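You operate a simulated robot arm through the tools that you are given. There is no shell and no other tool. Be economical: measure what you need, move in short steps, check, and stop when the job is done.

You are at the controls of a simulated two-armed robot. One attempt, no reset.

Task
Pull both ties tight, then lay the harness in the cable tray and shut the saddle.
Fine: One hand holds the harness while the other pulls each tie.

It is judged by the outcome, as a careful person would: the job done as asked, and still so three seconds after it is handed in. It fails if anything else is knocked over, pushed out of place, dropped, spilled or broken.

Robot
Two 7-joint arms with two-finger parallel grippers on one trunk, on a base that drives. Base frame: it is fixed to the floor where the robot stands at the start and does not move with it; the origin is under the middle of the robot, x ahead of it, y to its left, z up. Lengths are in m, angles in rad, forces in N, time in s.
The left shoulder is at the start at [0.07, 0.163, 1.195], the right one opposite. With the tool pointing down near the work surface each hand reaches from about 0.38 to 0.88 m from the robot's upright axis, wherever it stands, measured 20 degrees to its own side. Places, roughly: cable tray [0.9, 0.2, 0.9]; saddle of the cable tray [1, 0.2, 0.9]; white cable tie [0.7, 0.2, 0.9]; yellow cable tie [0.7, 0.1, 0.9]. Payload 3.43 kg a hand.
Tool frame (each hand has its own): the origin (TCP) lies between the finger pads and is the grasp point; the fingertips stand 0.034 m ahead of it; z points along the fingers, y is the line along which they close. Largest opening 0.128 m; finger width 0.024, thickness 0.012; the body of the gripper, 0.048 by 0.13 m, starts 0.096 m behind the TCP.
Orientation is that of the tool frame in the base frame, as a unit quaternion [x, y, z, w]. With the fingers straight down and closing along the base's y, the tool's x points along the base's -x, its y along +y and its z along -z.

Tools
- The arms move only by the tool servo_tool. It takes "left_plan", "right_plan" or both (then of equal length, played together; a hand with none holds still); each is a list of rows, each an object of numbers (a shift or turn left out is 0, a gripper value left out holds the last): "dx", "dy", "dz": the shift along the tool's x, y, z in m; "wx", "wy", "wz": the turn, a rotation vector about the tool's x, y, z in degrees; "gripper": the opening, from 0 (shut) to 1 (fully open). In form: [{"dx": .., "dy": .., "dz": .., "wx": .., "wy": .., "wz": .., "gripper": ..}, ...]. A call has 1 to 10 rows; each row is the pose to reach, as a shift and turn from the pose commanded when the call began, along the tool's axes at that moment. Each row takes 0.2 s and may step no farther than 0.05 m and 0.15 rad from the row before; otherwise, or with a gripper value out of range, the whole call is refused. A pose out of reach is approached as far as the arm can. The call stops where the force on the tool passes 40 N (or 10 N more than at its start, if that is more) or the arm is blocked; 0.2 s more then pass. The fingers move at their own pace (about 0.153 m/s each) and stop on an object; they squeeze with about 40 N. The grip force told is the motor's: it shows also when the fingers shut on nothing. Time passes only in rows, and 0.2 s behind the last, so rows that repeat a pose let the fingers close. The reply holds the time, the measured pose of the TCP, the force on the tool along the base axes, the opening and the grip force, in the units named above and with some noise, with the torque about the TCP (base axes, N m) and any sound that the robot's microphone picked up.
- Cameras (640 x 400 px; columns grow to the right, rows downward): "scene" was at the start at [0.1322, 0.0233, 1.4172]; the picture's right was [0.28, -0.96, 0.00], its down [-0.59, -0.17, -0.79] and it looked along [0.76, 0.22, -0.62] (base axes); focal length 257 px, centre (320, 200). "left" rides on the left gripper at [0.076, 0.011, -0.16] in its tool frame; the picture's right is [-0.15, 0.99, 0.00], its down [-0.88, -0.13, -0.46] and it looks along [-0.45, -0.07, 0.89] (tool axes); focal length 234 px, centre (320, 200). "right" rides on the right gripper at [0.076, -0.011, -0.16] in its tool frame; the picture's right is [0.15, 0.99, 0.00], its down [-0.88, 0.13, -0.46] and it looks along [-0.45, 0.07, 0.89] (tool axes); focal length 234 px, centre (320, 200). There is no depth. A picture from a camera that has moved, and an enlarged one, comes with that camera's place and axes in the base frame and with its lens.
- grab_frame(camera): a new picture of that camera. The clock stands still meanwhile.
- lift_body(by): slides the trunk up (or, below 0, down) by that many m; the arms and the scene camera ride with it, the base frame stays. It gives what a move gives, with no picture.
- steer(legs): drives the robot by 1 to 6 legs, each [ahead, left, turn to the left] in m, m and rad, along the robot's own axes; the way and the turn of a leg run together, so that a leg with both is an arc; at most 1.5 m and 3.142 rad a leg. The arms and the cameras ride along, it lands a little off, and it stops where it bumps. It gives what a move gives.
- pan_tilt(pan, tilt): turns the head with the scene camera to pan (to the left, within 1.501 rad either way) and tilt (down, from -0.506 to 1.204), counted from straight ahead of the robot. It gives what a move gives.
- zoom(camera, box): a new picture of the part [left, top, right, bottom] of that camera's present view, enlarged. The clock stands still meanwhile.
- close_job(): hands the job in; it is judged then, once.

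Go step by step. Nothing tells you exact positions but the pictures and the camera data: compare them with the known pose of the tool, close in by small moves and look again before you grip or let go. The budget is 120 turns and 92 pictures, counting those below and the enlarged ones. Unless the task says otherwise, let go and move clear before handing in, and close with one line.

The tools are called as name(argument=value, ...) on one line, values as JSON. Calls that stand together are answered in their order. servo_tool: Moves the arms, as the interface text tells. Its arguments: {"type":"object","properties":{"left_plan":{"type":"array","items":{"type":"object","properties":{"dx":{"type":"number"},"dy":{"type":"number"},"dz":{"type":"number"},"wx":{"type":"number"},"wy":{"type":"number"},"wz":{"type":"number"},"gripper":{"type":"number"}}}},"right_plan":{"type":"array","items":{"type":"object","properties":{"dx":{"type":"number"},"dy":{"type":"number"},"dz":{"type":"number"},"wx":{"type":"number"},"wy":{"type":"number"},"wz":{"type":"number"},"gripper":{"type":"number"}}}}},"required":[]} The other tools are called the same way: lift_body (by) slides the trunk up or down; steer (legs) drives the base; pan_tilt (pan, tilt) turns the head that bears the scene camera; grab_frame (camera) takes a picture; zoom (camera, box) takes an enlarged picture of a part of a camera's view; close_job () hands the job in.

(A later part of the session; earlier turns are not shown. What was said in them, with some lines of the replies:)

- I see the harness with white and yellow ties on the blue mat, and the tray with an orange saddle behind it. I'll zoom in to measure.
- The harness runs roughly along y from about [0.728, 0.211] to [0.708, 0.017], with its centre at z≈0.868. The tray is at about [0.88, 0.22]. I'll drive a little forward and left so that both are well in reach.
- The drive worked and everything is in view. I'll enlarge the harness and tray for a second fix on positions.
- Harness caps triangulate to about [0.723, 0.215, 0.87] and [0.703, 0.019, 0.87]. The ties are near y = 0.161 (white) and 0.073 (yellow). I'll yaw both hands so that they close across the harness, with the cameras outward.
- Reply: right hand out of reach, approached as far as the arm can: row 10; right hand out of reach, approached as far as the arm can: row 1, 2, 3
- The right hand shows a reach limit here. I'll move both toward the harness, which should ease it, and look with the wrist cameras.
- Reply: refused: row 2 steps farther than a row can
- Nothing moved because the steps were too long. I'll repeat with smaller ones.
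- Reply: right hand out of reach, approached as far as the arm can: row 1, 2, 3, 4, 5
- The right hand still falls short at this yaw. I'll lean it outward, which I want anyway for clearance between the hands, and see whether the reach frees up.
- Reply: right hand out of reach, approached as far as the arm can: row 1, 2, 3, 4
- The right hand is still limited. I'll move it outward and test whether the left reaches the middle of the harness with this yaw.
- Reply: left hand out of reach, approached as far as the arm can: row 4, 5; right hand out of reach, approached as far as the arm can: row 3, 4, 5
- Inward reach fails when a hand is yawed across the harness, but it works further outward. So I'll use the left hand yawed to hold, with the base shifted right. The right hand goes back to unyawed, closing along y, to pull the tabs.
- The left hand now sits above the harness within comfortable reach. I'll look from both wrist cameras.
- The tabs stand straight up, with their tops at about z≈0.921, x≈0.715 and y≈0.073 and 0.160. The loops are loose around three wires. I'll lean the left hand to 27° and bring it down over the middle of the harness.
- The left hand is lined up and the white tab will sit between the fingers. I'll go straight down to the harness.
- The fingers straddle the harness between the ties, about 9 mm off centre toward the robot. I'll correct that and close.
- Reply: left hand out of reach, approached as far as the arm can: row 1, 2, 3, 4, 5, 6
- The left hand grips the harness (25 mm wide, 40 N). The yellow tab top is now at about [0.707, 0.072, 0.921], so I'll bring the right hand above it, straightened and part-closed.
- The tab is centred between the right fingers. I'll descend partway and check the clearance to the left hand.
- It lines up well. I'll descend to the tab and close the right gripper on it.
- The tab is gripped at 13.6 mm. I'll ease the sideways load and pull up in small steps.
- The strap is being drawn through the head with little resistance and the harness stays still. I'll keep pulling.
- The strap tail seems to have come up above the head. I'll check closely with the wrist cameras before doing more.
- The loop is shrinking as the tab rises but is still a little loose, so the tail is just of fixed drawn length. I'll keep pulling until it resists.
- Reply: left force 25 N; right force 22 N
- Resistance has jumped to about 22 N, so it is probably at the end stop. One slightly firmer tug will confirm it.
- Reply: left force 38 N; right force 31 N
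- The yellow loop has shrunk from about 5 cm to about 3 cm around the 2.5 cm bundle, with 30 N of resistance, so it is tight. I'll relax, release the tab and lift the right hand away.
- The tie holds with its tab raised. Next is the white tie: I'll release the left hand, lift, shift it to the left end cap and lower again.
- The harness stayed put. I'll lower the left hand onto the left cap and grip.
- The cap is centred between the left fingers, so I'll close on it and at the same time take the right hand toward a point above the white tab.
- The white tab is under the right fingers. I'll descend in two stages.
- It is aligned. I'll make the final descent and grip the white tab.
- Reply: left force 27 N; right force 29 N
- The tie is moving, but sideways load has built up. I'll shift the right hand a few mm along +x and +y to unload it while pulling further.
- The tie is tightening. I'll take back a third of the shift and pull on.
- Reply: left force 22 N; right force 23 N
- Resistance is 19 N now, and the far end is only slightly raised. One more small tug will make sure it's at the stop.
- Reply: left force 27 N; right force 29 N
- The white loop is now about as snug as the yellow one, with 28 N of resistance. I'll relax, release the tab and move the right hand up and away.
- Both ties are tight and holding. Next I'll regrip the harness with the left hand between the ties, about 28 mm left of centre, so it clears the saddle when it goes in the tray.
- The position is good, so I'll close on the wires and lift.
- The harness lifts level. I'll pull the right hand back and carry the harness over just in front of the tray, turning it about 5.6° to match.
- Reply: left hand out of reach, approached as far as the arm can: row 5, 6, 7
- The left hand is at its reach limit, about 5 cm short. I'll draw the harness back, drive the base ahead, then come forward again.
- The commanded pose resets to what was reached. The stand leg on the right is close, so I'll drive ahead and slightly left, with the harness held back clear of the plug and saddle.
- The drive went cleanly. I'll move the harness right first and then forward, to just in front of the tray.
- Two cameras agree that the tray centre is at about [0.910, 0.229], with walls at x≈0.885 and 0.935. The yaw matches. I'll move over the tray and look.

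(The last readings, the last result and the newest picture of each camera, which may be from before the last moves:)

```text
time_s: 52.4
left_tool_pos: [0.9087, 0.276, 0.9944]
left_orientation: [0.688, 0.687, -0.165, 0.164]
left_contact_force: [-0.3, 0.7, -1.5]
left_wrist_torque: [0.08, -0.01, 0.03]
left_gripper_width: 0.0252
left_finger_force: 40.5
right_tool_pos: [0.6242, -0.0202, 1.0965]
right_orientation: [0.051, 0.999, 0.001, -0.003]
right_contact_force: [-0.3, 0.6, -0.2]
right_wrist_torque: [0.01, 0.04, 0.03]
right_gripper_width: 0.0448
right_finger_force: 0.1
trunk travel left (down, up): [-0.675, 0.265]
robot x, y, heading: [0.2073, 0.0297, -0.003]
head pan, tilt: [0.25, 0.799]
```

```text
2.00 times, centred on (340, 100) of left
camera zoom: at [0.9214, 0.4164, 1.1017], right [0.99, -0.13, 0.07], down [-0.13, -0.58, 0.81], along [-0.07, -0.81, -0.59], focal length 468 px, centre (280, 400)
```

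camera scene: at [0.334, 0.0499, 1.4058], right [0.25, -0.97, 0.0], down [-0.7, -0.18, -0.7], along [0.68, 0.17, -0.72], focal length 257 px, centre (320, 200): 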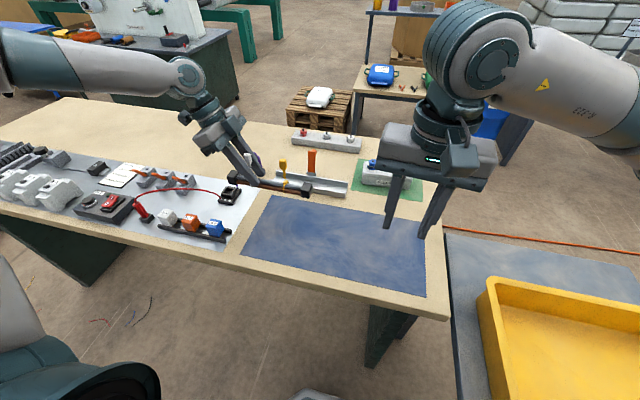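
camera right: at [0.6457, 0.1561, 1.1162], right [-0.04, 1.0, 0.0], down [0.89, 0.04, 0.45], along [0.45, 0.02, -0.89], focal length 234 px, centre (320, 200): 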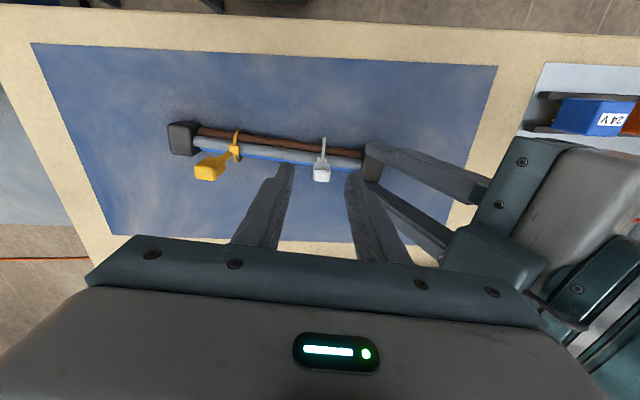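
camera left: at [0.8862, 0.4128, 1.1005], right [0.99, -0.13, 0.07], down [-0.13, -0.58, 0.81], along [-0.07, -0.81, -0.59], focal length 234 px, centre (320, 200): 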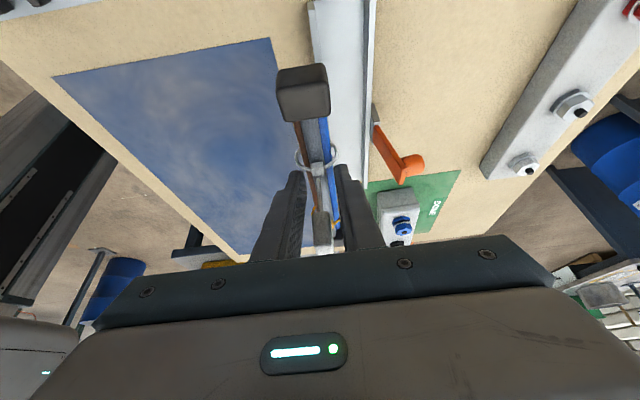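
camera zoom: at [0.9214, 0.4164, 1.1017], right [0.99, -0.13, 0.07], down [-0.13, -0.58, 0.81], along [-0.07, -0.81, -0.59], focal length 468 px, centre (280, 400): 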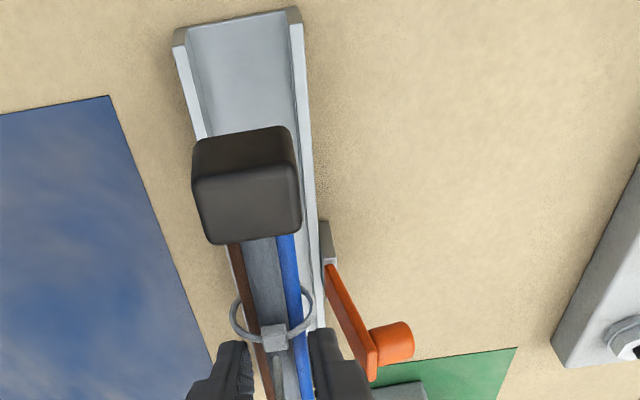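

The harness is centred over the tray. I'll lower it until the fingertips are just above the tray walls.

servo_tool(left_plan=[{"dx": 0.0095, "dy": 0.001, "dz": 0.0185}, {"dx": 0.019, "dy": 0.001, "dz": 0.037}, {"dx": 0.0285, "dy": 0.001, "dz": 0.0555}, {"dx": 0.034, "dy": 0.001, "dz": 0.067}, {"dx": 0.0372, "dy": 0.001, "dz": 0.073}])

zoom(camera="scene", box=[250, 145, 362, 215])

zoom(camera="left", box=[240, 0, 440, 200])

```text
time_s: 53.6
left_tool_pos: [0.8949, 0.2835, 0.9274]
left_orientation: [0.688, 0.687, -0.165, 0.166]
left_contact_force: [0.0, 0.6, -1.8]
left_wrist_torque: [0.08, 0.03, -0.02]
left_gripper_width: 0.0253
left_finger_force: 40.0
left hand out of reach, approached as far as the arm can: row 3, 4, 5
right_tool_pos: [0.6258, -0.0199, 1.0941]
right_orientation: [0.052, 0.999, 0.0, -0.004]
right_contact_force: [0.4, -0.4, 0.1]
right_wrist_torque: [-0.02, -0.01, 0.0]
right_gripper_width: 0.0449
right_finger_force: 0.1
trunk travel left (down, up): [-0.675, 0.265]
robot x, y, heading: [0.2066, 0.0313, 0.005]
head pan, tilt: [0.25, 0.799]
```

```text
5.71 times, centred on (306, 180) of scene
camera zoom: at [0.3348, 0.0502, 1.4058], right [0.25, -0.97, 0.0], down [-0.7, -0.18, -0.7], along [0.68, 0.17, -0.72], focal length 1469 px, centre (400, 314)
```

zoom: 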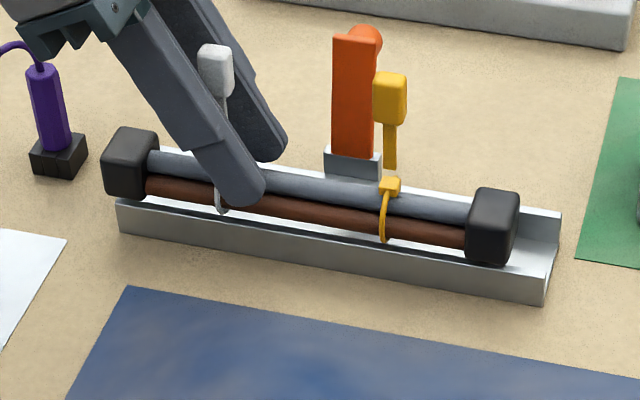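

```text
2.00 times, centred on (340, 100) of left
camera zoom: at [0.9074, 0.4238, 1.0361], right [0.99, -0.13, 0.07], down [-0.13, -0.58, 0.81], along [-0.07, -0.81, -0.59], focal length 468 px, centre (280, 400)
```

zoom: 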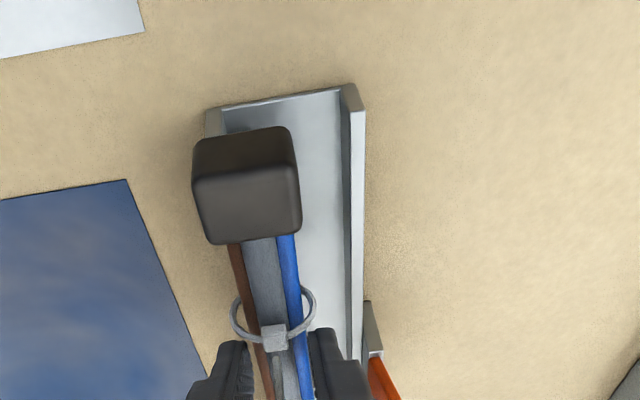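

The arm hits a joint limit this low. Turning the robot about 17° to the right would relieve the wrist and put the tray more on the left arm's side. I'll lift and retract first.

servo_tool(left_plan=[{"dx": -0.016, "dz": -0.031}, {"dx": -0.032, "dz": -0.062}, {"dx": -0.032, "dy": -0.04, "dz": -0.062}, {"dx": -0.032, "dy": -0.08, "dz": -0.062}, {"dx": -0.032, "dy": -0.12, "dz": -0.062}, {"dx": -0.032, "dy": -0.15, "dz": -0.062}, {"dx": -0.032, "dy": -0.15, "dz": -0.062}])

steer(legs=[[0, 0, -0.3]])

pan_tilt(pan=0.5, tilt=0.8)

grab_frame(camera="scene")

```text
time_s: 55.2
left_tool_pos: [0.7426, 0.2831, 0.9948]
left_orientation: [0.688, 0.687, -0.165, 0.165]
left_contact_force: [1.0, 0.7, -1.6]
left_wrist_torque: [0.04, 0.02, -0.03]
left_gripper_width: 0.0252
left_finger_force: 39.6
right_tool_pos: [0.6264, -0.0203, 1.0957]
right_orientation: [0.051, 0.999, 0.0, -0.005]
right_contact_force: [0.6, 0.4, 0.0]
right_wrist_torque: [-0.01, 0.0, 0.01]
right_gripper_width: 0.0447
right_finger_force: 0.0
trunk travel left (down, up): [-0.675, 0.265]
robot x, y, heading: [0.2059, 0.0284, -0.001]
head pan, tilt: [0.25, 0.799]
```

```text
time_s: 56.6
left_tool_pos: [0.7929, 0.1119, 0.995]
left_orientation: [0.784, 0.575, -0.188, 0.138]
left_contact_force: [0.4, 0.2, -3.1]
left_wrist_torque: [0.05, 0.0, 0.01]
left_gripper_width: 0.0254
left_finger_force: 40.0
right_tool_pos: [0.591, -0.141, 1.0956]
right_orientation: [0.201, 0.98, 0.001, -0.003]
right_contact_force: [0.6, -0.6, 0.8]
right_wrist_torque: [-0.01, 0.03, -0.04]
right_gripper_width: 0.045
right_finger_force: 0.1
trunk travel left (down, up): [-0.675, 0.265]
robot x, y, heading: [0.2091, 0.0312, -0.305]
head pan, tilt: [0.25, 0.799]
```

```text
time_s: 57.4
left_tool_pos: [0.7931, 0.1123, 0.9972]
left_orientation: [0.784, 0.576, -0.188, 0.138]
left_contact_force: [0.0, -0.2, -1.5]
left_wrist_torque: [0.05, 0.02, 0.02]
left_gripper_width: 0.0252
left_finger_force: 39.9
right_tool_pos: [0.5908, -0.1416, 1.0948]
right_orientation: [0.201, 0.979, 0.0, -0.003]
right_contact_force: [-0.2, -0.1, -0.3]
right_wrist_torque: [0.03, -0.01, -0.02]
right_gripper_width: 0.045
right_finger_force: 0.0
trunk travel left (down, up): [-0.675, 0.265]
robot x, y, heading: [0.209, 0.0307, -0.306]
head pan, tilt: [0.499, 0.799]
```

```text
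26 pictures are left
camera scene: at [0.3335, 0.031, 1.4058], right [0.19, -0.98, 0.0], down [-0.7, -0.14, -0.7], along [0.68, 0.14, -0.72], focal length 257 px, centre (320, 200)
```

scene: 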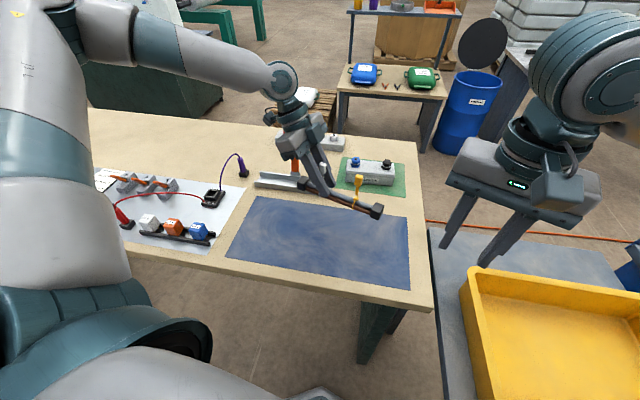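

The turn landed well. I'll now move the harness left and turn it back in line, stopping just in front of the tray.

servo_tool(left_plan=[{"dx": 0.0263, "dy": 0.0024, "dz": -0.0134, "wx": -1.3, "wz": -2.6}, {"dx": 0.0527, "dy": 0.0049, "dz": -0.0268, "wx": -2.6, "wz": -5.2}, {"dx": 0.079, "dy": 0.0073, "dz": -0.0402, "wx": -3.95, "wz": -7.75}, {"dx": 0.1053, "dy": 0.0097, "dz": -0.0537, "wx": -5.3, "wz": -10.3}, {"dx": 0.1317, "dy": 0.0122, "dz": -0.0671, "wx": -6.6, "wz": -12.9}, {"dx": 0.158, "dy": 0.0146, "dz": -0.0805, "wx": -7.9, "wz": -15.5}, {"dx": 0.158, "dy": 0.0146, "dz": -0.0805, "wx": -7.9, "wz": -15.5}])

```text
time_s: 59.0
left_tool_pos: [0.8612, 0.2782, 0.9958]
left_orientation: [0.687, 0.688, -0.165, 0.165]
left_contact_force: [-0.2, -0.5, -1.1]
left_wrist_torque: [0.08, 0.0, 0.02]
left_gripper_width: 0.0249
left_finger_force: 40.1
right_tool_pos: [0.591, -0.1419, 1.0955]
right_orientation: [0.201, 0.979, 0.001, -0.002]
right_contact_force: [0.1, -0.4, -0.2]
right_wrist_torque: [0.03, 0.01, 0.0]
right_gripper_width: 0.0446
right_finger_force: 0.0
trunk travel left (down, up): [-0.675, 0.265]
robot x, y, heading: [0.2069, 0.0305, -0.306]
head pan, tilt: [0.499, 0.799]
```

The pose was reached without a limit. I'll go forward over the tray and partway down.

servo_tool(left_plan=[{"dy": 0.025}, {"dy": 0.05}, {"dy": 0.05, "dx": 0.0095, "dz": 0.0185}, {"dy": 0.05, "dx": 0.019, "dz": 0.037}, {"dy": 0.05, "dx": 0.0285, "dz": 0.0555}, {"dy": 0.05, "dx": 0.0285, "dz": 0.0555}])

zoom(camera="scene", box=[240, 140, 352, 210])

zoom(camera="left", box=[240, 0, 440, 200])

```text
time_s: 60.4
left_tool_pos: [0.9084, 0.2772, 0.9323]
left_orientation: [0.687, 0.688, -0.165, 0.166]
left_contact_force: [-0.3, -0.1, -0.3]
left_wrist_torque: [0.05, 0.02, 0.0]
left_gripper_width: 0.0251
left_finger_force: 39.8
right_tool_pos: [0.5915, -0.1407, 1.096]
right_orientation: [0.201, 0.98, 0.0, -0.003]
right_contact_force: [0.8, 0.2, 1.2]
right_wrist_torque: [-0.02, -0.02, -0.01]
right_gripper_width: 0.0448
right_finger_force: 0.1
trunk travel left (down, up): [-0.675, 0.265]
robot x, y, heading: [0.2054, 0.032, -0.305]
head pan, tilt: [0.499, 0.799]
```

```text
5.71 times, centred on (296, 175) of scene
camera zoom: at [0.3331, 0.0312, 1.4059], right [0.2, -0.98, 0.0], down [-0.7, -0.14, -0.7], along [0.68, 0.14, -0.72], focal length 1469 px, centre (457, 343)
```

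zoom: 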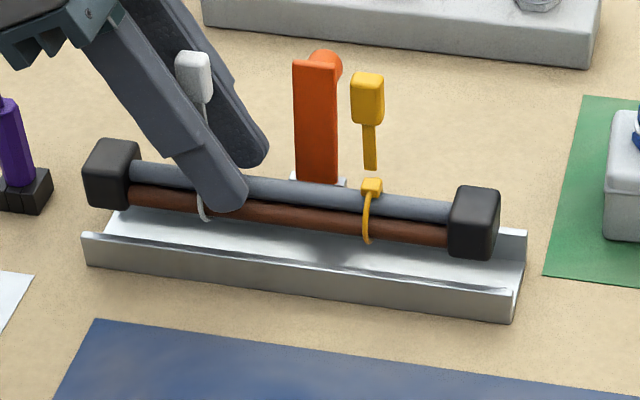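

```text
2.00 times, centred on (340, 100) of left
camera zoom: at [0.9209, 0.4174, 1.0414], right [0.99, -0.13, 0.07], down [-0.13, -0.58, 0.81], along [-0.07, -0.81, -0.59], focal length 468 px, centre (280, 400)
```

zoom: 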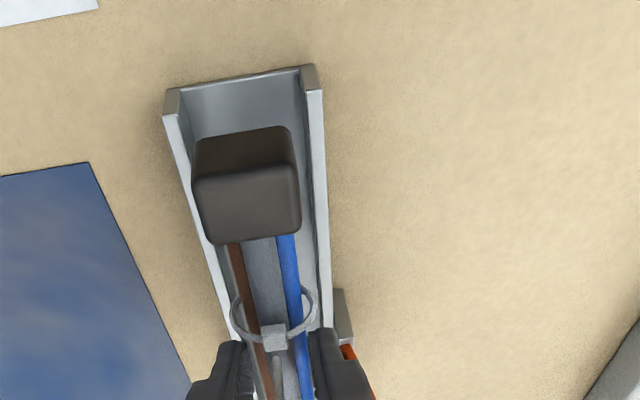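

The harness is reaching fine and is centred. I'll lower further with a 2 mm forward correction, watching the force.

servo_tool(left_plan=[{"dy": 0.002, "dx": 0.003, "dz": 0.006}, {"dy": 0.002, "dx": 0.006, "dz": 0.012}, {"dy": 0.002, "dx": 0.0088, "dz": 0.0172}, {"dy": 0.002, "dx": 0.01, "dz": 0.0196}, {"dy": 0.002, "dx": 0.01, "dz": 0.0196}])

zoom(camera="scene", box=[240, 140, 352, 210])

```text
time_s: 61.6
left_tool_pos: [0.9127, 0.2782, 0.9123]
left_orientation: [0.687, 0.688, -0.165, 0.165]
left_contact_force: [-0.2, -0.5, -1.7]
left_wrist_torque: [0.05, -0.01, 0.0]
left_gripper_width: 0.0255
left_finger_force: 40.5
right_tool_pos: [0.591, -0.1416, 1.0957]
right_orientation: [0.2, 0.98, 0.001, -0.004]
right_contact_force: [0.1, -0.2, -0.9]
right_wrist_torque: [0.03, 0.03, -0.03]
right_gripper_width: 0.0449
right_finger_force: 0.0
trunk travel left (down, up): [-0.675, 0.265]
robot x, y, heading: [0.2034, 0.0342, -0.304]
head pan, tilt: [0.499, 0.799]
```

```text
5.71 times, centred on (296, 175) of scene
camera zoom: at [0.3334, 0.0312, 1.4058], right [0.2, -0.98, 0.0], down [-0.7, -0.14, -0.7], along [0.68, 0.14, -0.72], focal length 1469 px, centre (457, 343)
```

zoom: 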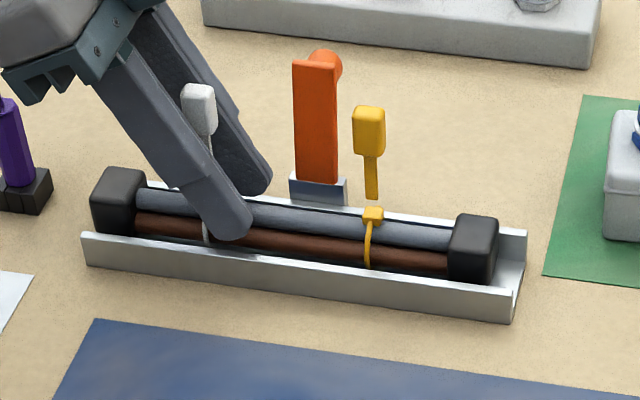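

It is nearly seated with no contact yet. I'll lower a few mm more.

servo_tool(left_plan=[{"dx": 0.0013, "dz": 0.0027}, {"dx": 0.0027, "dz": 0.0053}, {"dx": 0.0036, "dz": 0.0071}, {"dx": 0.0036, "dz": 0.0071}])

zoom(camera="scene", box=[240, 150, 336, 210])

```text
time_s: 62.6
left_tool_pos: [0.9114, 0.2778, 0.9071]
left_orientation: [0.688, 0.687, -0.163, 0.168]
left_contact_force: [2.3, 11.8, 29.1]
left_wrist_torque: [0.32, 0.57, -0.22]
left_gripper_width: 0.025
left_finger_force: 40.3
right_tool_pos: [0.5881, -0.1412, 1.0966]
right_orientation: [0.201, 0.98, 0.001, -0.002]
right_contact_force: [0.1, -0.7, 0.3]
right_wrist_torque: [0.0, 0.04, -0.02]
right_gripper_width: 0.0449
right_finger_force: 0.0
trunk travel left (down, up): [-0.675, 0.265]
robot x, y, heading: [0.2053, 0.0313, -0.301]
head pan, tilt: [0.499, 0.799]
```

```text
6.67 times, centred on (288, 180) of scene
camera zoom: at [0.3302, 0.0317, 1.4065], right [0.2, -0.98, 0.0], down [-0.7, -0.14, -0.7], along [0.69, 0.14, -0.72], focal length 1714 px, centre (533, 333)
```

zoom: 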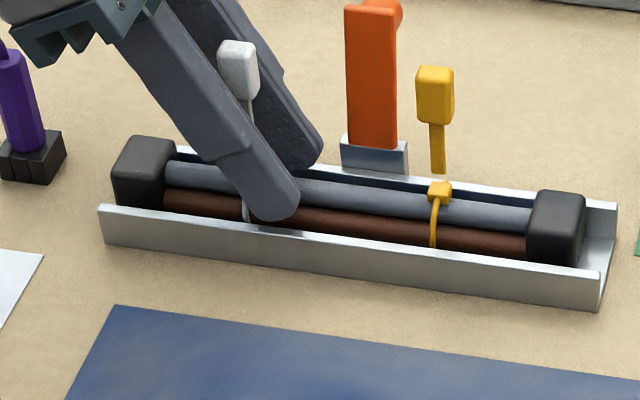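

Contact at 29 N: the fingertips or caps are touching the tray. I'll ease up 2 mm, open just enough to free the wires, then lift straight up.

servo_tool(left_plan=[{"dx": -0.002, "dz": -0.004}, {"dx": -0.0024, "dz": -0.0048}, {"dx": -0.0024, "dz": -0.0048, "gripper": 0.26}, {"dx": -0.0024, "dz": -0.0048, "gripper": 0.27}, {"dx": -0.005, "dz": -0.0098}, {"dx": -0.0095, "dz": -0.0187}])

zoom(camera="scene", box=[240, 150, 336, 210])

```text
time_s: 64.0
left_tool_pos: [0.9122, 0.2776, 0.9246]
left_orientation: [0.687, 0.688, -0.165, 0.165]
left_contact_force: [-0.4, 0.4, 0.4]
left_wrist_torque: [-0.03, 0.04, -0.02]
left_gripper_width: 0.0347
left_finger_force: 0.1
right_tool_pos: [0.5906, -0.14, 1.0963]
right_orientation: [0.201, 0.98, 0.001, -0.004]
right_contact_force: [0.8, 0.0, -0.3]
right_wrist_torque: [0.03, 0.03, -0.03]
right_gripper_width: 0.0445
right_finger_force: 0.1
trunk travel left (down, up): [-0.675, 0.265]
robot x, y, heading: [0.2035, 0.0312, -0.303]
head pan, tilt: [0.499, 0.799]
```

```text
6.67 times, centred on (288, 180) of scene
camera zoom: at [0.333, 0.0311, 1.4059], right [0.2, -0.98, 0.0], down [-0.7, -0.14, -0.7], along [0.68, 0.14, -0.72], focal length 1714 px, centre (533, 333)
```

zoom: 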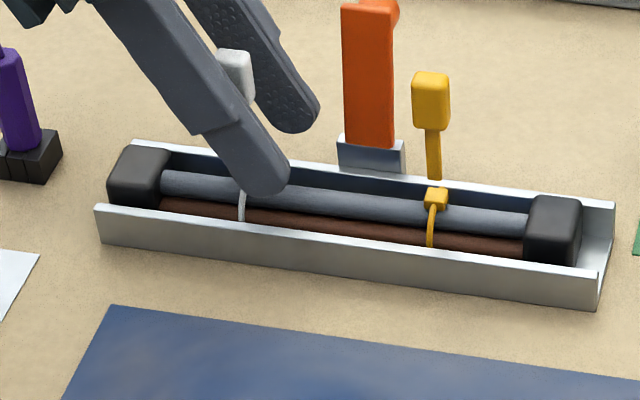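

The harness has settled flat in the tray. I'll raise the left hand well clear, straighten its lean and shut the fingers, ready to push the saddle lever from behind.

servo_tool(left_plan=[{"dx": -0.016, "dz": -0.031}, {"dx": -0.034, "dz": -0.066}, {"dx": -0.05, "dz": -0.098}, {"dx": -0.059, "dz": -0.1158, "gripper": 0}, {"dx": -0.059, "dz": -0.1158, "wy": 7}, {"dx": -0.059, "dz": -0.1158, "wy": 14}, {"dx": -0.059, "dz": -0.1158, "wy": 21}, {"dx": -0.059, "dz": -0.1158, "wy": 27}, {"dx": -0.059, "dz": -0.1158, "wy": 27}])

zoom(camera="left", box=[240, 40, 440, 240])

zoom(camera="scene", box=[240, 130, 352, 200])

```text
time_s: 66.0
left_tool_pos: [0.9121, 0.2782, 1.0551]
left_orientation: [0.706, 0.708, 0.0, 0.0]
left_contact_force: [0.0, 0.0, 0.0]
left_wrist_torque: [-0.01, -0.01, -0.01]
left_gripper_width: 0.0
left_finger_force: 32.8
right_tool_pos: [0.5897, -0.1405, 1.0949]
right_orientation: [0.201, 0.979, 0.0, -0.004]
right_contact_force: [0.1, 0.9, 0.1]
right_wrist_torque: [0.0, 0.02, 0.02]
right_gripper_width: 0.045
right_finger_force: 0.0
trunk travel left (down, up): [-0.675, 0.265]
robot x, y, heading: [0.2078, 0.0325, -0.297]
head pan, tilt: [0.499, 0.799]
```

```text
2.00 times, centred on (340, 140) of left
camera zoom: at [0.9232, 0.3544, 1.215], right [0.99, -0.15, 0.0], down [-0.13, -0.88, 0.46], along [-0.07, -0.45, -0.89], focal length 468 px, centre (280, 320)
```

zoom: 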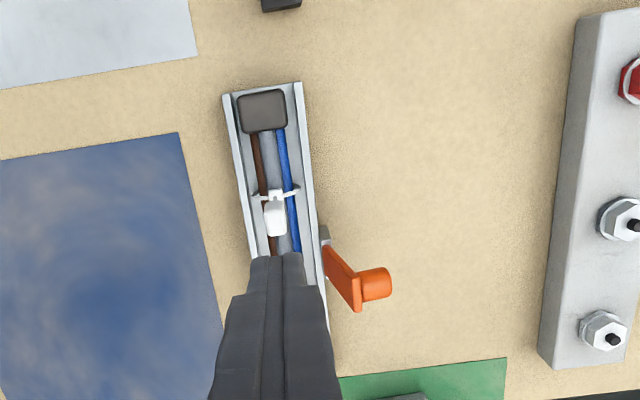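

```text
5.71 times, centred on (296, 165) of scene
camera zoom: at [0.3331, 0.0321, 1.4059], right [0.2, -0.98, 0.0], down [-0.7, -0.14, -0.7], along [0.68, 0.14, -0.72], focal length 1469 px, centre (457, 400)
```

zoom: 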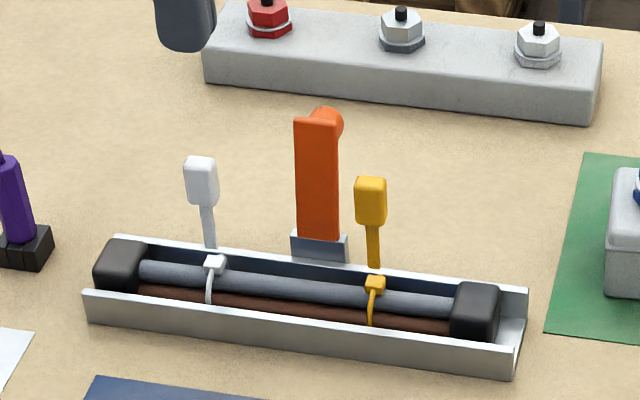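

The lever's knob is at about [0.966, 0.232, 0.94], hinged near [0.945, 0.235, 0.88], so it must fold toward the robot. I'll take the shut fingers over and behind it.

servo_tool(left_plan=[{"dx": -0.015, "dy": 0.03}, {"dx": -0.03, "dy": 0.06}, {"dx": -0.045, "dy": 0.09}, {"dx": -0.045, "dy": 0.09}, {"dx": -0.045, "dy": 0.09, "dz": 0.03}, {"dx": -0.045, "dy": 0.09, "dz": 0.03}])

zoom(camera="scene", box=[240, 110, 352, 200])

zoom(camera="left", box=[240, 40, 440, 240])

```text
time_s: 67.4
left_tool_pos: [1.0019, 0.2323, 1.0251]
left_orientation: [0.706, 0.708, 0.0, 0.0]
left_contact_force: [-0.2, -0.3, 0.5]
left_wrist_torque: [0.01, -0.01, 0.02]
left_gripper_width: 0.0
left_finger_force: 33.0
right_tool_pos: [0.5913, -0.1419, 1.0958]
right_orientation: [0.201, 0.979, 0.001, -0.003]
right_contact_force: [0.1, -0.4, 0.0]
right_wrist_torque: [0.06, -0.03, 0.0]
right_gripper_width: 0.0447
right_finger_force: 0.0
trunk travel left (down, up): [-0.675, 0.265]
robot x, y, heading: [0.209, 0.0341, -0.298]
head pan, tilt: [0.499, 0.799]
```

```text
4.44 times, centred on (296, 155) of scene
camera zoom: at [0.333, 0.0306, 1.4059], right [0.2, -0.98, 0.0], down [-0.7, -0.14, -0.7], along [0.68, 0.14, -0.72], focal length 1142 px, centre (427, 400)
```

zoom: 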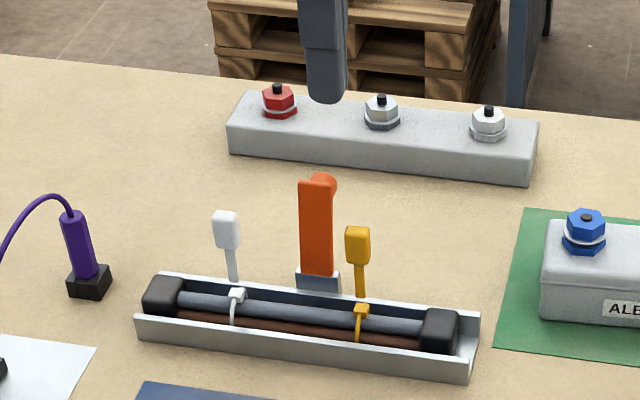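

```text
2.00 times, centred on (340, 140) of left
camera zoom: at [1.0121, 0.3082, 1.1855], right [0.99, -0.15, 0.0], down [-0.13, -0.88, 0.46], along [-0.07, -0.45, -0.89], focal length 468 px, centre (280, 320)
```

zoom: 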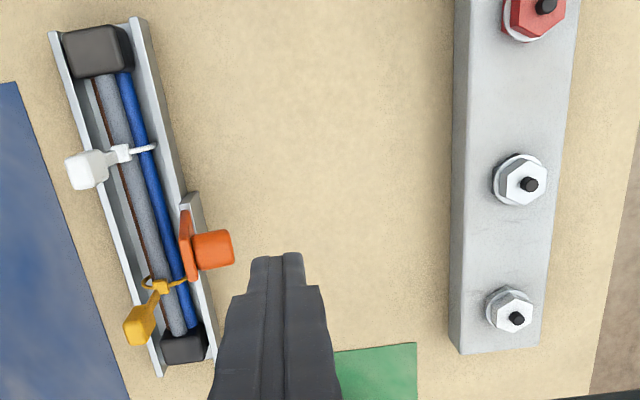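

The fingers are clear behind the knob. I'll lower to knob height and push toward the robot.

servo_tool(left_plan=[{"dz": 0.03}, {"dz": 0.064}, {"dz": 0.064}])

servo_tool(left_plan=[{"dy": -0.012}, {"dy": -0.024}, {"dy": -0.036}, {"dy": -0.048}, {"dy": -0.06}, {"dy": -0.07}])

zoom(camera="scene", box=[240, 110, 352, 200])

```text
time_s: 68.2
left_tool_pos: [1.0015, 0.2332, 0.9606]
left_orientation: [0.707, 0.707, 0.001, 0.0]
left_contact_force: [0.0, 0.2, 0.9]
left_wrist_torque: [-0.01, -0.01, 0.03]
left_gripper_width: 0.0003
left_finger_force: 32.9
right_tool_pos: [0.5896, -0.142, 1.0965]
right_orientation: [0.202, 0.979, 0.001, -0.004]
right_contact_force: [0.4, 1.2, 0.2]
right_wrist_torque: [0.0, 0.0, -0.01]
right_gripper_width: 0.0447
right_finger_force: 0.1
trunk travel left (down, up): [-0.675, 0.265]
robot x, y, heading: [0.206, 0.026, -0.3]
head pan, tilt: [0.499, 0.799]
```

```text
time_s: 69.6
left_tool_pos: [0.9324, 0.233, 0.9606]
left_orientation: [0.707, 0.708, 0.0, 0.001]
left_contact_force: [-0.8, 0.5, 0.3]
left_wrist_torque: [-0.04, -0.04, -0.01]
left_gripper_width: 0.0
left_finger_force: 33.0
right_tool_pos: [0.5912, -0.1425, 1.096]
right_orientation: [0.201, 0.98, 0.001, -0.004]
right_contact_force: [-0.1, -0.1, -0.2]
right_wrist_torque: [-0.01, -0.01, -0.01]
right_gripper_width: 0.0447
right_finger_force: 0.0
trunk travel left (down, up): [-0.675, 0.265]
robot x, y, heading: [0.207, 0.0301, -0.3]
head pan, tilt: [0.499, 0.799]
```

```text
4.44 times, centred on (296, 155) of scene
camera zoom: at [0.3329, 0.0313, 1.4059], right [0.2, -0.98, 0.0], down [-0.7, -0.14, -0.7], along [0.68, 0.14, -0.72], focal length 1142 px, centre (427, 400)
```

zoom: 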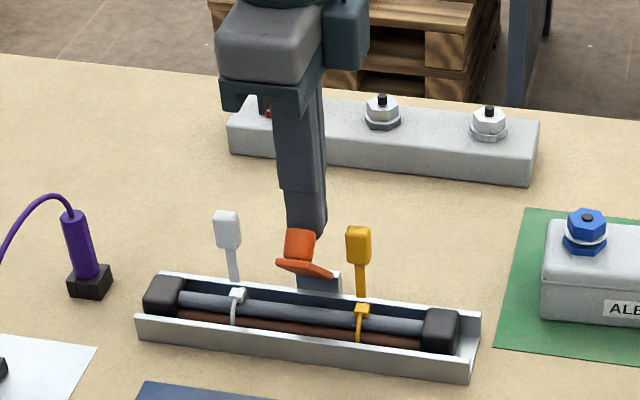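

The saddle is folding over freely. I'll push a bit further, then come over the top to press it shut.

servo_tool(left_plan=[{"dy": -0.012}, {"dy": -0.025}, {"dy": -0.025}])

zoom(camera="scene", box=[240, 110, 352, 200])

```text
time_s: 70.4
left_tool_pos: [0.9066, 0.2331, 0.9588]
left_orientation: [0.707, 0.707, -0.001, 0.001]
left_contact_force: [0.8, 0.8, -0.6]
left_wrist_torque: [0.01, -0.02, -0.02]
left_gripper_width: 0.0002
left_finger_force: 33.1
right_tool_pos: [0.5912, -0.1409, 1.0958]
right_orientation: [0.201, 0.98, 0.001, -0.003]
right_contact_force: [0.3, -0.1, 0.3]
right_wrist_torque: [-0.02, 0.04, 0.0]
right_gripper_width: 0.045
right_finger_force: 0.2
trunk travel left (down, up): [-0.675, 0.265]
robot x, y, heading: [0.2053, 0.0261, -0.3]
head pan, tilt: [0.499, 0.799]
```

```text
4.44 times, centred on (296, 155) of scene
camera zoom: at [0.3338, 0.031, 1.4058], right [0.2, -0.98, 0.0], down [-0.7, -0.14, -0.7], along [0.68, 0.14, -0.72], focal length 1142 px, centre (427, 400)
```

zoom: 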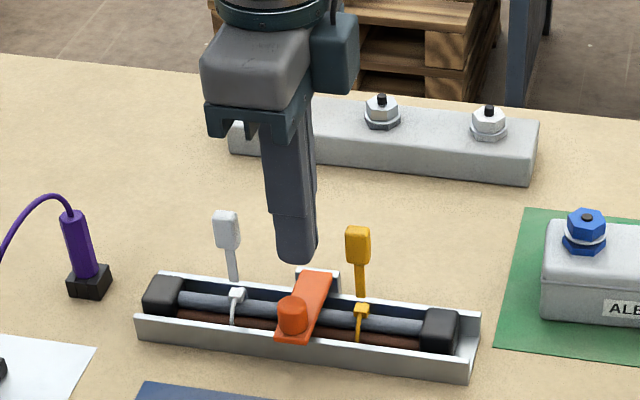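

The saddle now lies across the tray with its knob upward. I'll raise, move over the knob and press down to latch it.

servo_tool(left_plan=[{"dz": -0.015}, {"dz": -0.03}, {"dz": -0.03, "dy": -0.03, "dx": -0.001}, {"dz": -0.03, "dy": -0.03, "dx": -0.001}])

zoom(camera="left", box=[240, 100, 400, 200])

zoom(camera="scene", box=[250, 140, 346, 200])

```text
time_s: 71.4
left_tool_pos: [0.8767, 0.2333, 0.9896]
left_orientation: [0.707, 0.707, 0.0, 0.0]
left_contact_force: [-0.2, 0.0, 0.3]
left_wrist_torque: [0.0, 0.03, 0.01]
left_gripper_width: 0.0002
left_finger_force: 33.4
right_tool_pos: [0.5925, -0.1418, 1.0954]
right_orientation: [0.2, 0.98, 0.001, -0.004]
right_contact_force: [0.2, 0.1, -0.5]
right_wrist_torque: [-0.02, 0.03, 0.01]
right_gripper_width: 0.0448
right_finger_force: 0.0
trunk travel left (down, up): [-0.675, 0.265]
robot x, y, heading: [0.2095, 0.0306, -0.3]
head pan, tilt: [0.499, 0.799]
```

```text
4.00 times, centred on (320, 150) of left
camera zoom: at [0.8897, 0.3077, 1.1505], right [0.99, -0.15, 0.0], down [-0.13, -0.88, 0.46], along [-0.07, -0.45, -0.89], focal length 937 px, centre (320, 400)
```

zoom: 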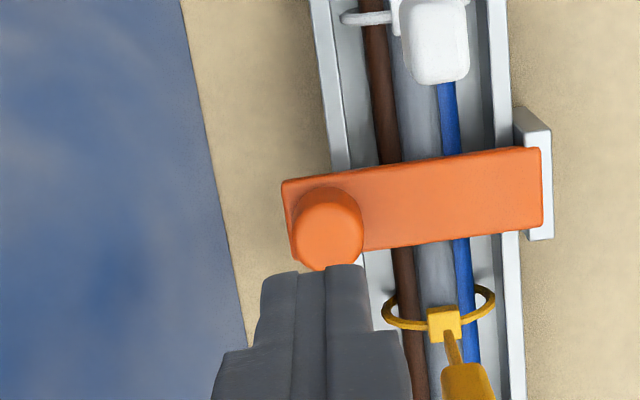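

```text
6.67 times, centred on (298, 170) of scene
camera zoom: at [0.334, 0.0307, 1.4057], right [0.2, -0.98, 0.0], down [-0.7, -0.14, -0.7], along [0.68, 0.14, -0.72], focal length 1714 px, centre (467, 400)
```

zoom: 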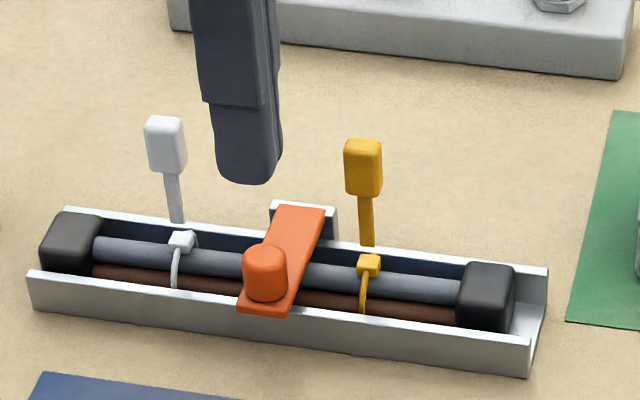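

The knob is directly below. I'll press straight down, and the move will stop on force.

servo_tool(left_plan=[{"dy": 0.003, "dx": 0.002, "dz": 0.01}, {"dy": 0.003, "dx": 0.002, "dz": 0.02}, {"dy": 0.003, "dx": 0.002, "dz": 0.028}, {"dy": 0.003, "dx": 0.002, "dz": 0.034}, {"dy": 0.003, "dx": 0.002, "dz": 0.04}, {"dy": 0.003, "dx": 0.002, "dz": 0.046}, {"dy": 0.003, "dx": 0.002, "dz": 0.052}, {"dy": 0.003, "dx": 0.002, "dz": 0.058}])

zoom(camera="scene", box=[250, 140, 346, 200])

```text
time_s: 73.2
left_tool_pos: [0.8799, 0.2336, 0.941]
left_orientation: [0.707, 0.707, 0.004, 0.006]
left_contact_force: [-10.9, 6.9, 27.9]
left_wrist_torque: [0.24, 0.31, -0.05]
left_gripper_width: 0.0
left_finger_force: 32.9
right_tool_pos: [0.5882, -0.1405, 1.0969]
right_orientation: [0.2, 0.98, 0.001, -0.002]
right_contact_force: [0.2, -0.1, -0.4]
right_wrist_torque: [0.01, 0.02, -0.02]
right_gripper_width: 0.0451
right_finger_force: 0.1
trunk travel left (down, up): [-0.675, 0.265]
robot x, y, heading: [0.2059, 0.0332, -0.296]
head pan, tilt: [0.499, 0.799]
stopped in row 8 (left hand): the force on the tool passed its limit at 41 N (the readings are from after the stop); the commanded pose is now the measured one
```

```text
6.67 times, centred on (298, 170) of scene
camera zoom: at [0.3286, 0.0315, 1.4066], right [0.2, -0.98, 0.0], down [-0.7, -0.14, -0.7], along [0.69, 0.14, -0.71], focal length 1714 px, centre (467, 400)
```

zoom: 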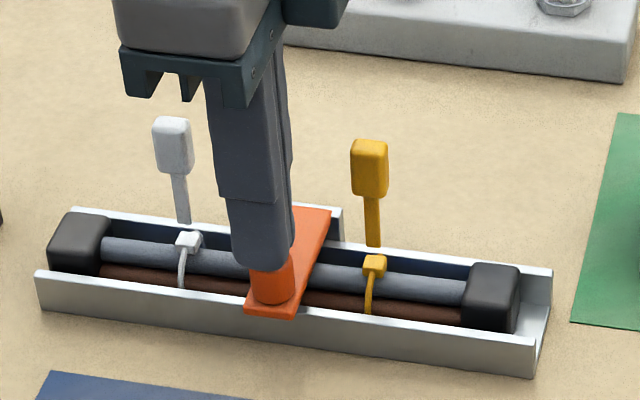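

The saddle is pressed firmly down on the tray. I'll raise the hand and check that it stays shut and the tray hasn't shifted.

servo_tool(left_plan=[{"dz": -0.02}, {"dz": -0.06}, {"dz": -0.1}, {"dz": -0.14}, {"dz": -0.14, "dx": 0.04}, {"dz": -0.14, "dx": 0.08}, {"dz": -0.14, "dx": 0.08, "dy": -0.04}])

zoom(camera="scene", box=[250, 140, 346, 200])

zoom(camera="left", box=[260, 60, 460, 220])

```text
time_s: 74.8
left_tool_pos: [0.8378, 0.3129, 1.0791]
left_orientation: [0.707, 0.707, 0.003, 0.004]
left_contact_force: [-0.3, 0.5, -0.3]
left_wrist_torque: [-0.01, -0.08, 0.0]
left_gripper_width: 0.0002
left_finger_force: 32.9
right_tool_pos: [0.5886, -0.1409, 1.0959]
right_orientation: [0.202, 0.979, 0.001, -0.003]
right_contact_force: [0.2, 0.1, 0.8]
right_wrist_torque: [0.03, -0.02, 0.02]
right_gripper_width: 0.0449
right_finger_force: 0.1
trunk travel left (down, up): [-0.675, 0.265]
robot x, y, heading: [0.2055, 0.0321, -0.296]
head pan, tilt: [0.499, 0.799]
```

```text
6.67 times, centred on (298, 170) of scene
camera zoom: at [0.3305, 0.0309, 1.4062], right [0.2, -0.98, 0.0], down [-0.7, -0.14, -0.7], along [0.69, 0.14, -0.72], focal length 1714 px, centre (467, 400)
```

zoom: 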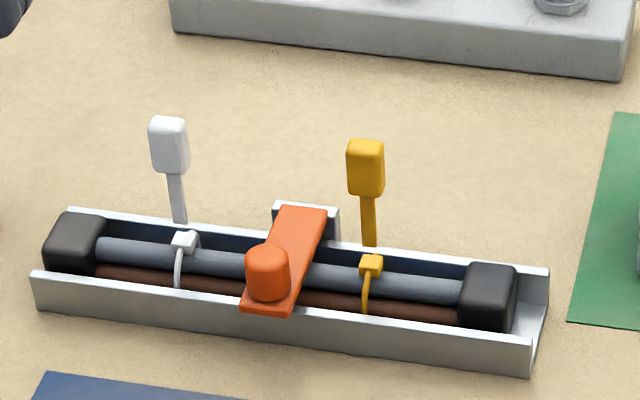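

```text
2.50 times, centred on (360, 140) of left
camera zoom: at [0.848, 0.3892, 1.2381], right [0.99, -0.15, 0.01], down [-0.13, -0.88, 0.46], along [-0.06, -0.45, -0.89], focal length 585 px, centre (220, 350)
```

zoom: 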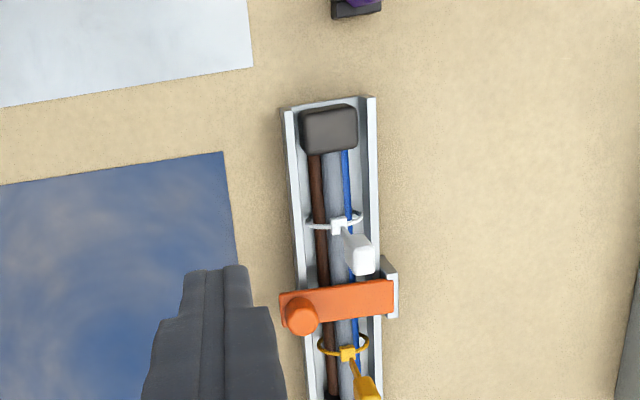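

The saddle stays down and the harness lies in the tray. I'll take one closer look at the saddle and loops before handing in.

zoom(camera="scene", box=[268, 165, 316, 195])

grab_frame(camera="scene")

```text
13.33 times, centred on (292, 180) of scene
camera zoom: at [0.3305, 0.0309, 1.4062], right [0.2, -0.98, 0.0], down [-0.7, -0.14, -0.7], along [0.69, 0.14, -0.72], focal length 3427 px, centre (693, 467)
```

zoom: 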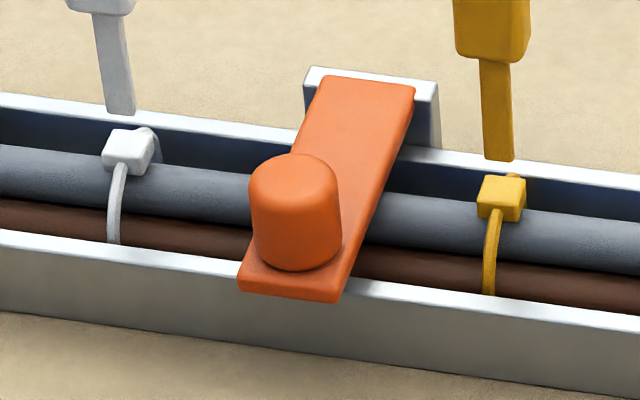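

```text
8 pictures are left
camera scene: at [0.3305, 0.0309, 1.4062], right [0.2, -0.98, 0.0], down [-0.7, -0.14, -0.7], along [0.69, 0.14, -0.72], focal length 257 px, centre (320, 200)
```

scene: 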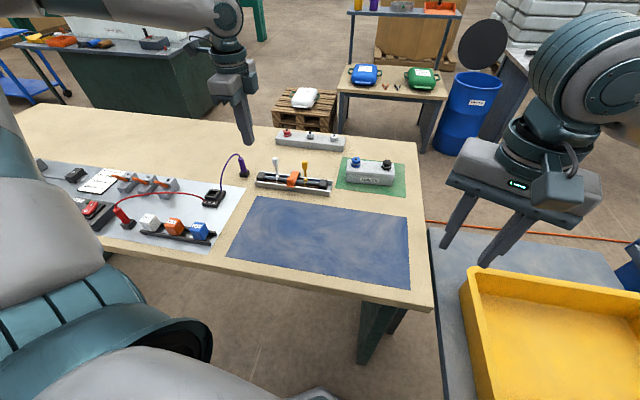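

Both ties are tight, the harness lies in the tray and the saddle rests shut across it. Nothing else appears disturbed and both hands are clear, so I'm handing in.

close_job()

```text
The job is handed in.
```

I pulled both ties tight, laid the harness in the cable tray and pressed the saddle shut. The job is handed in, though I heard no click from the saddle and judged it shut by eye.
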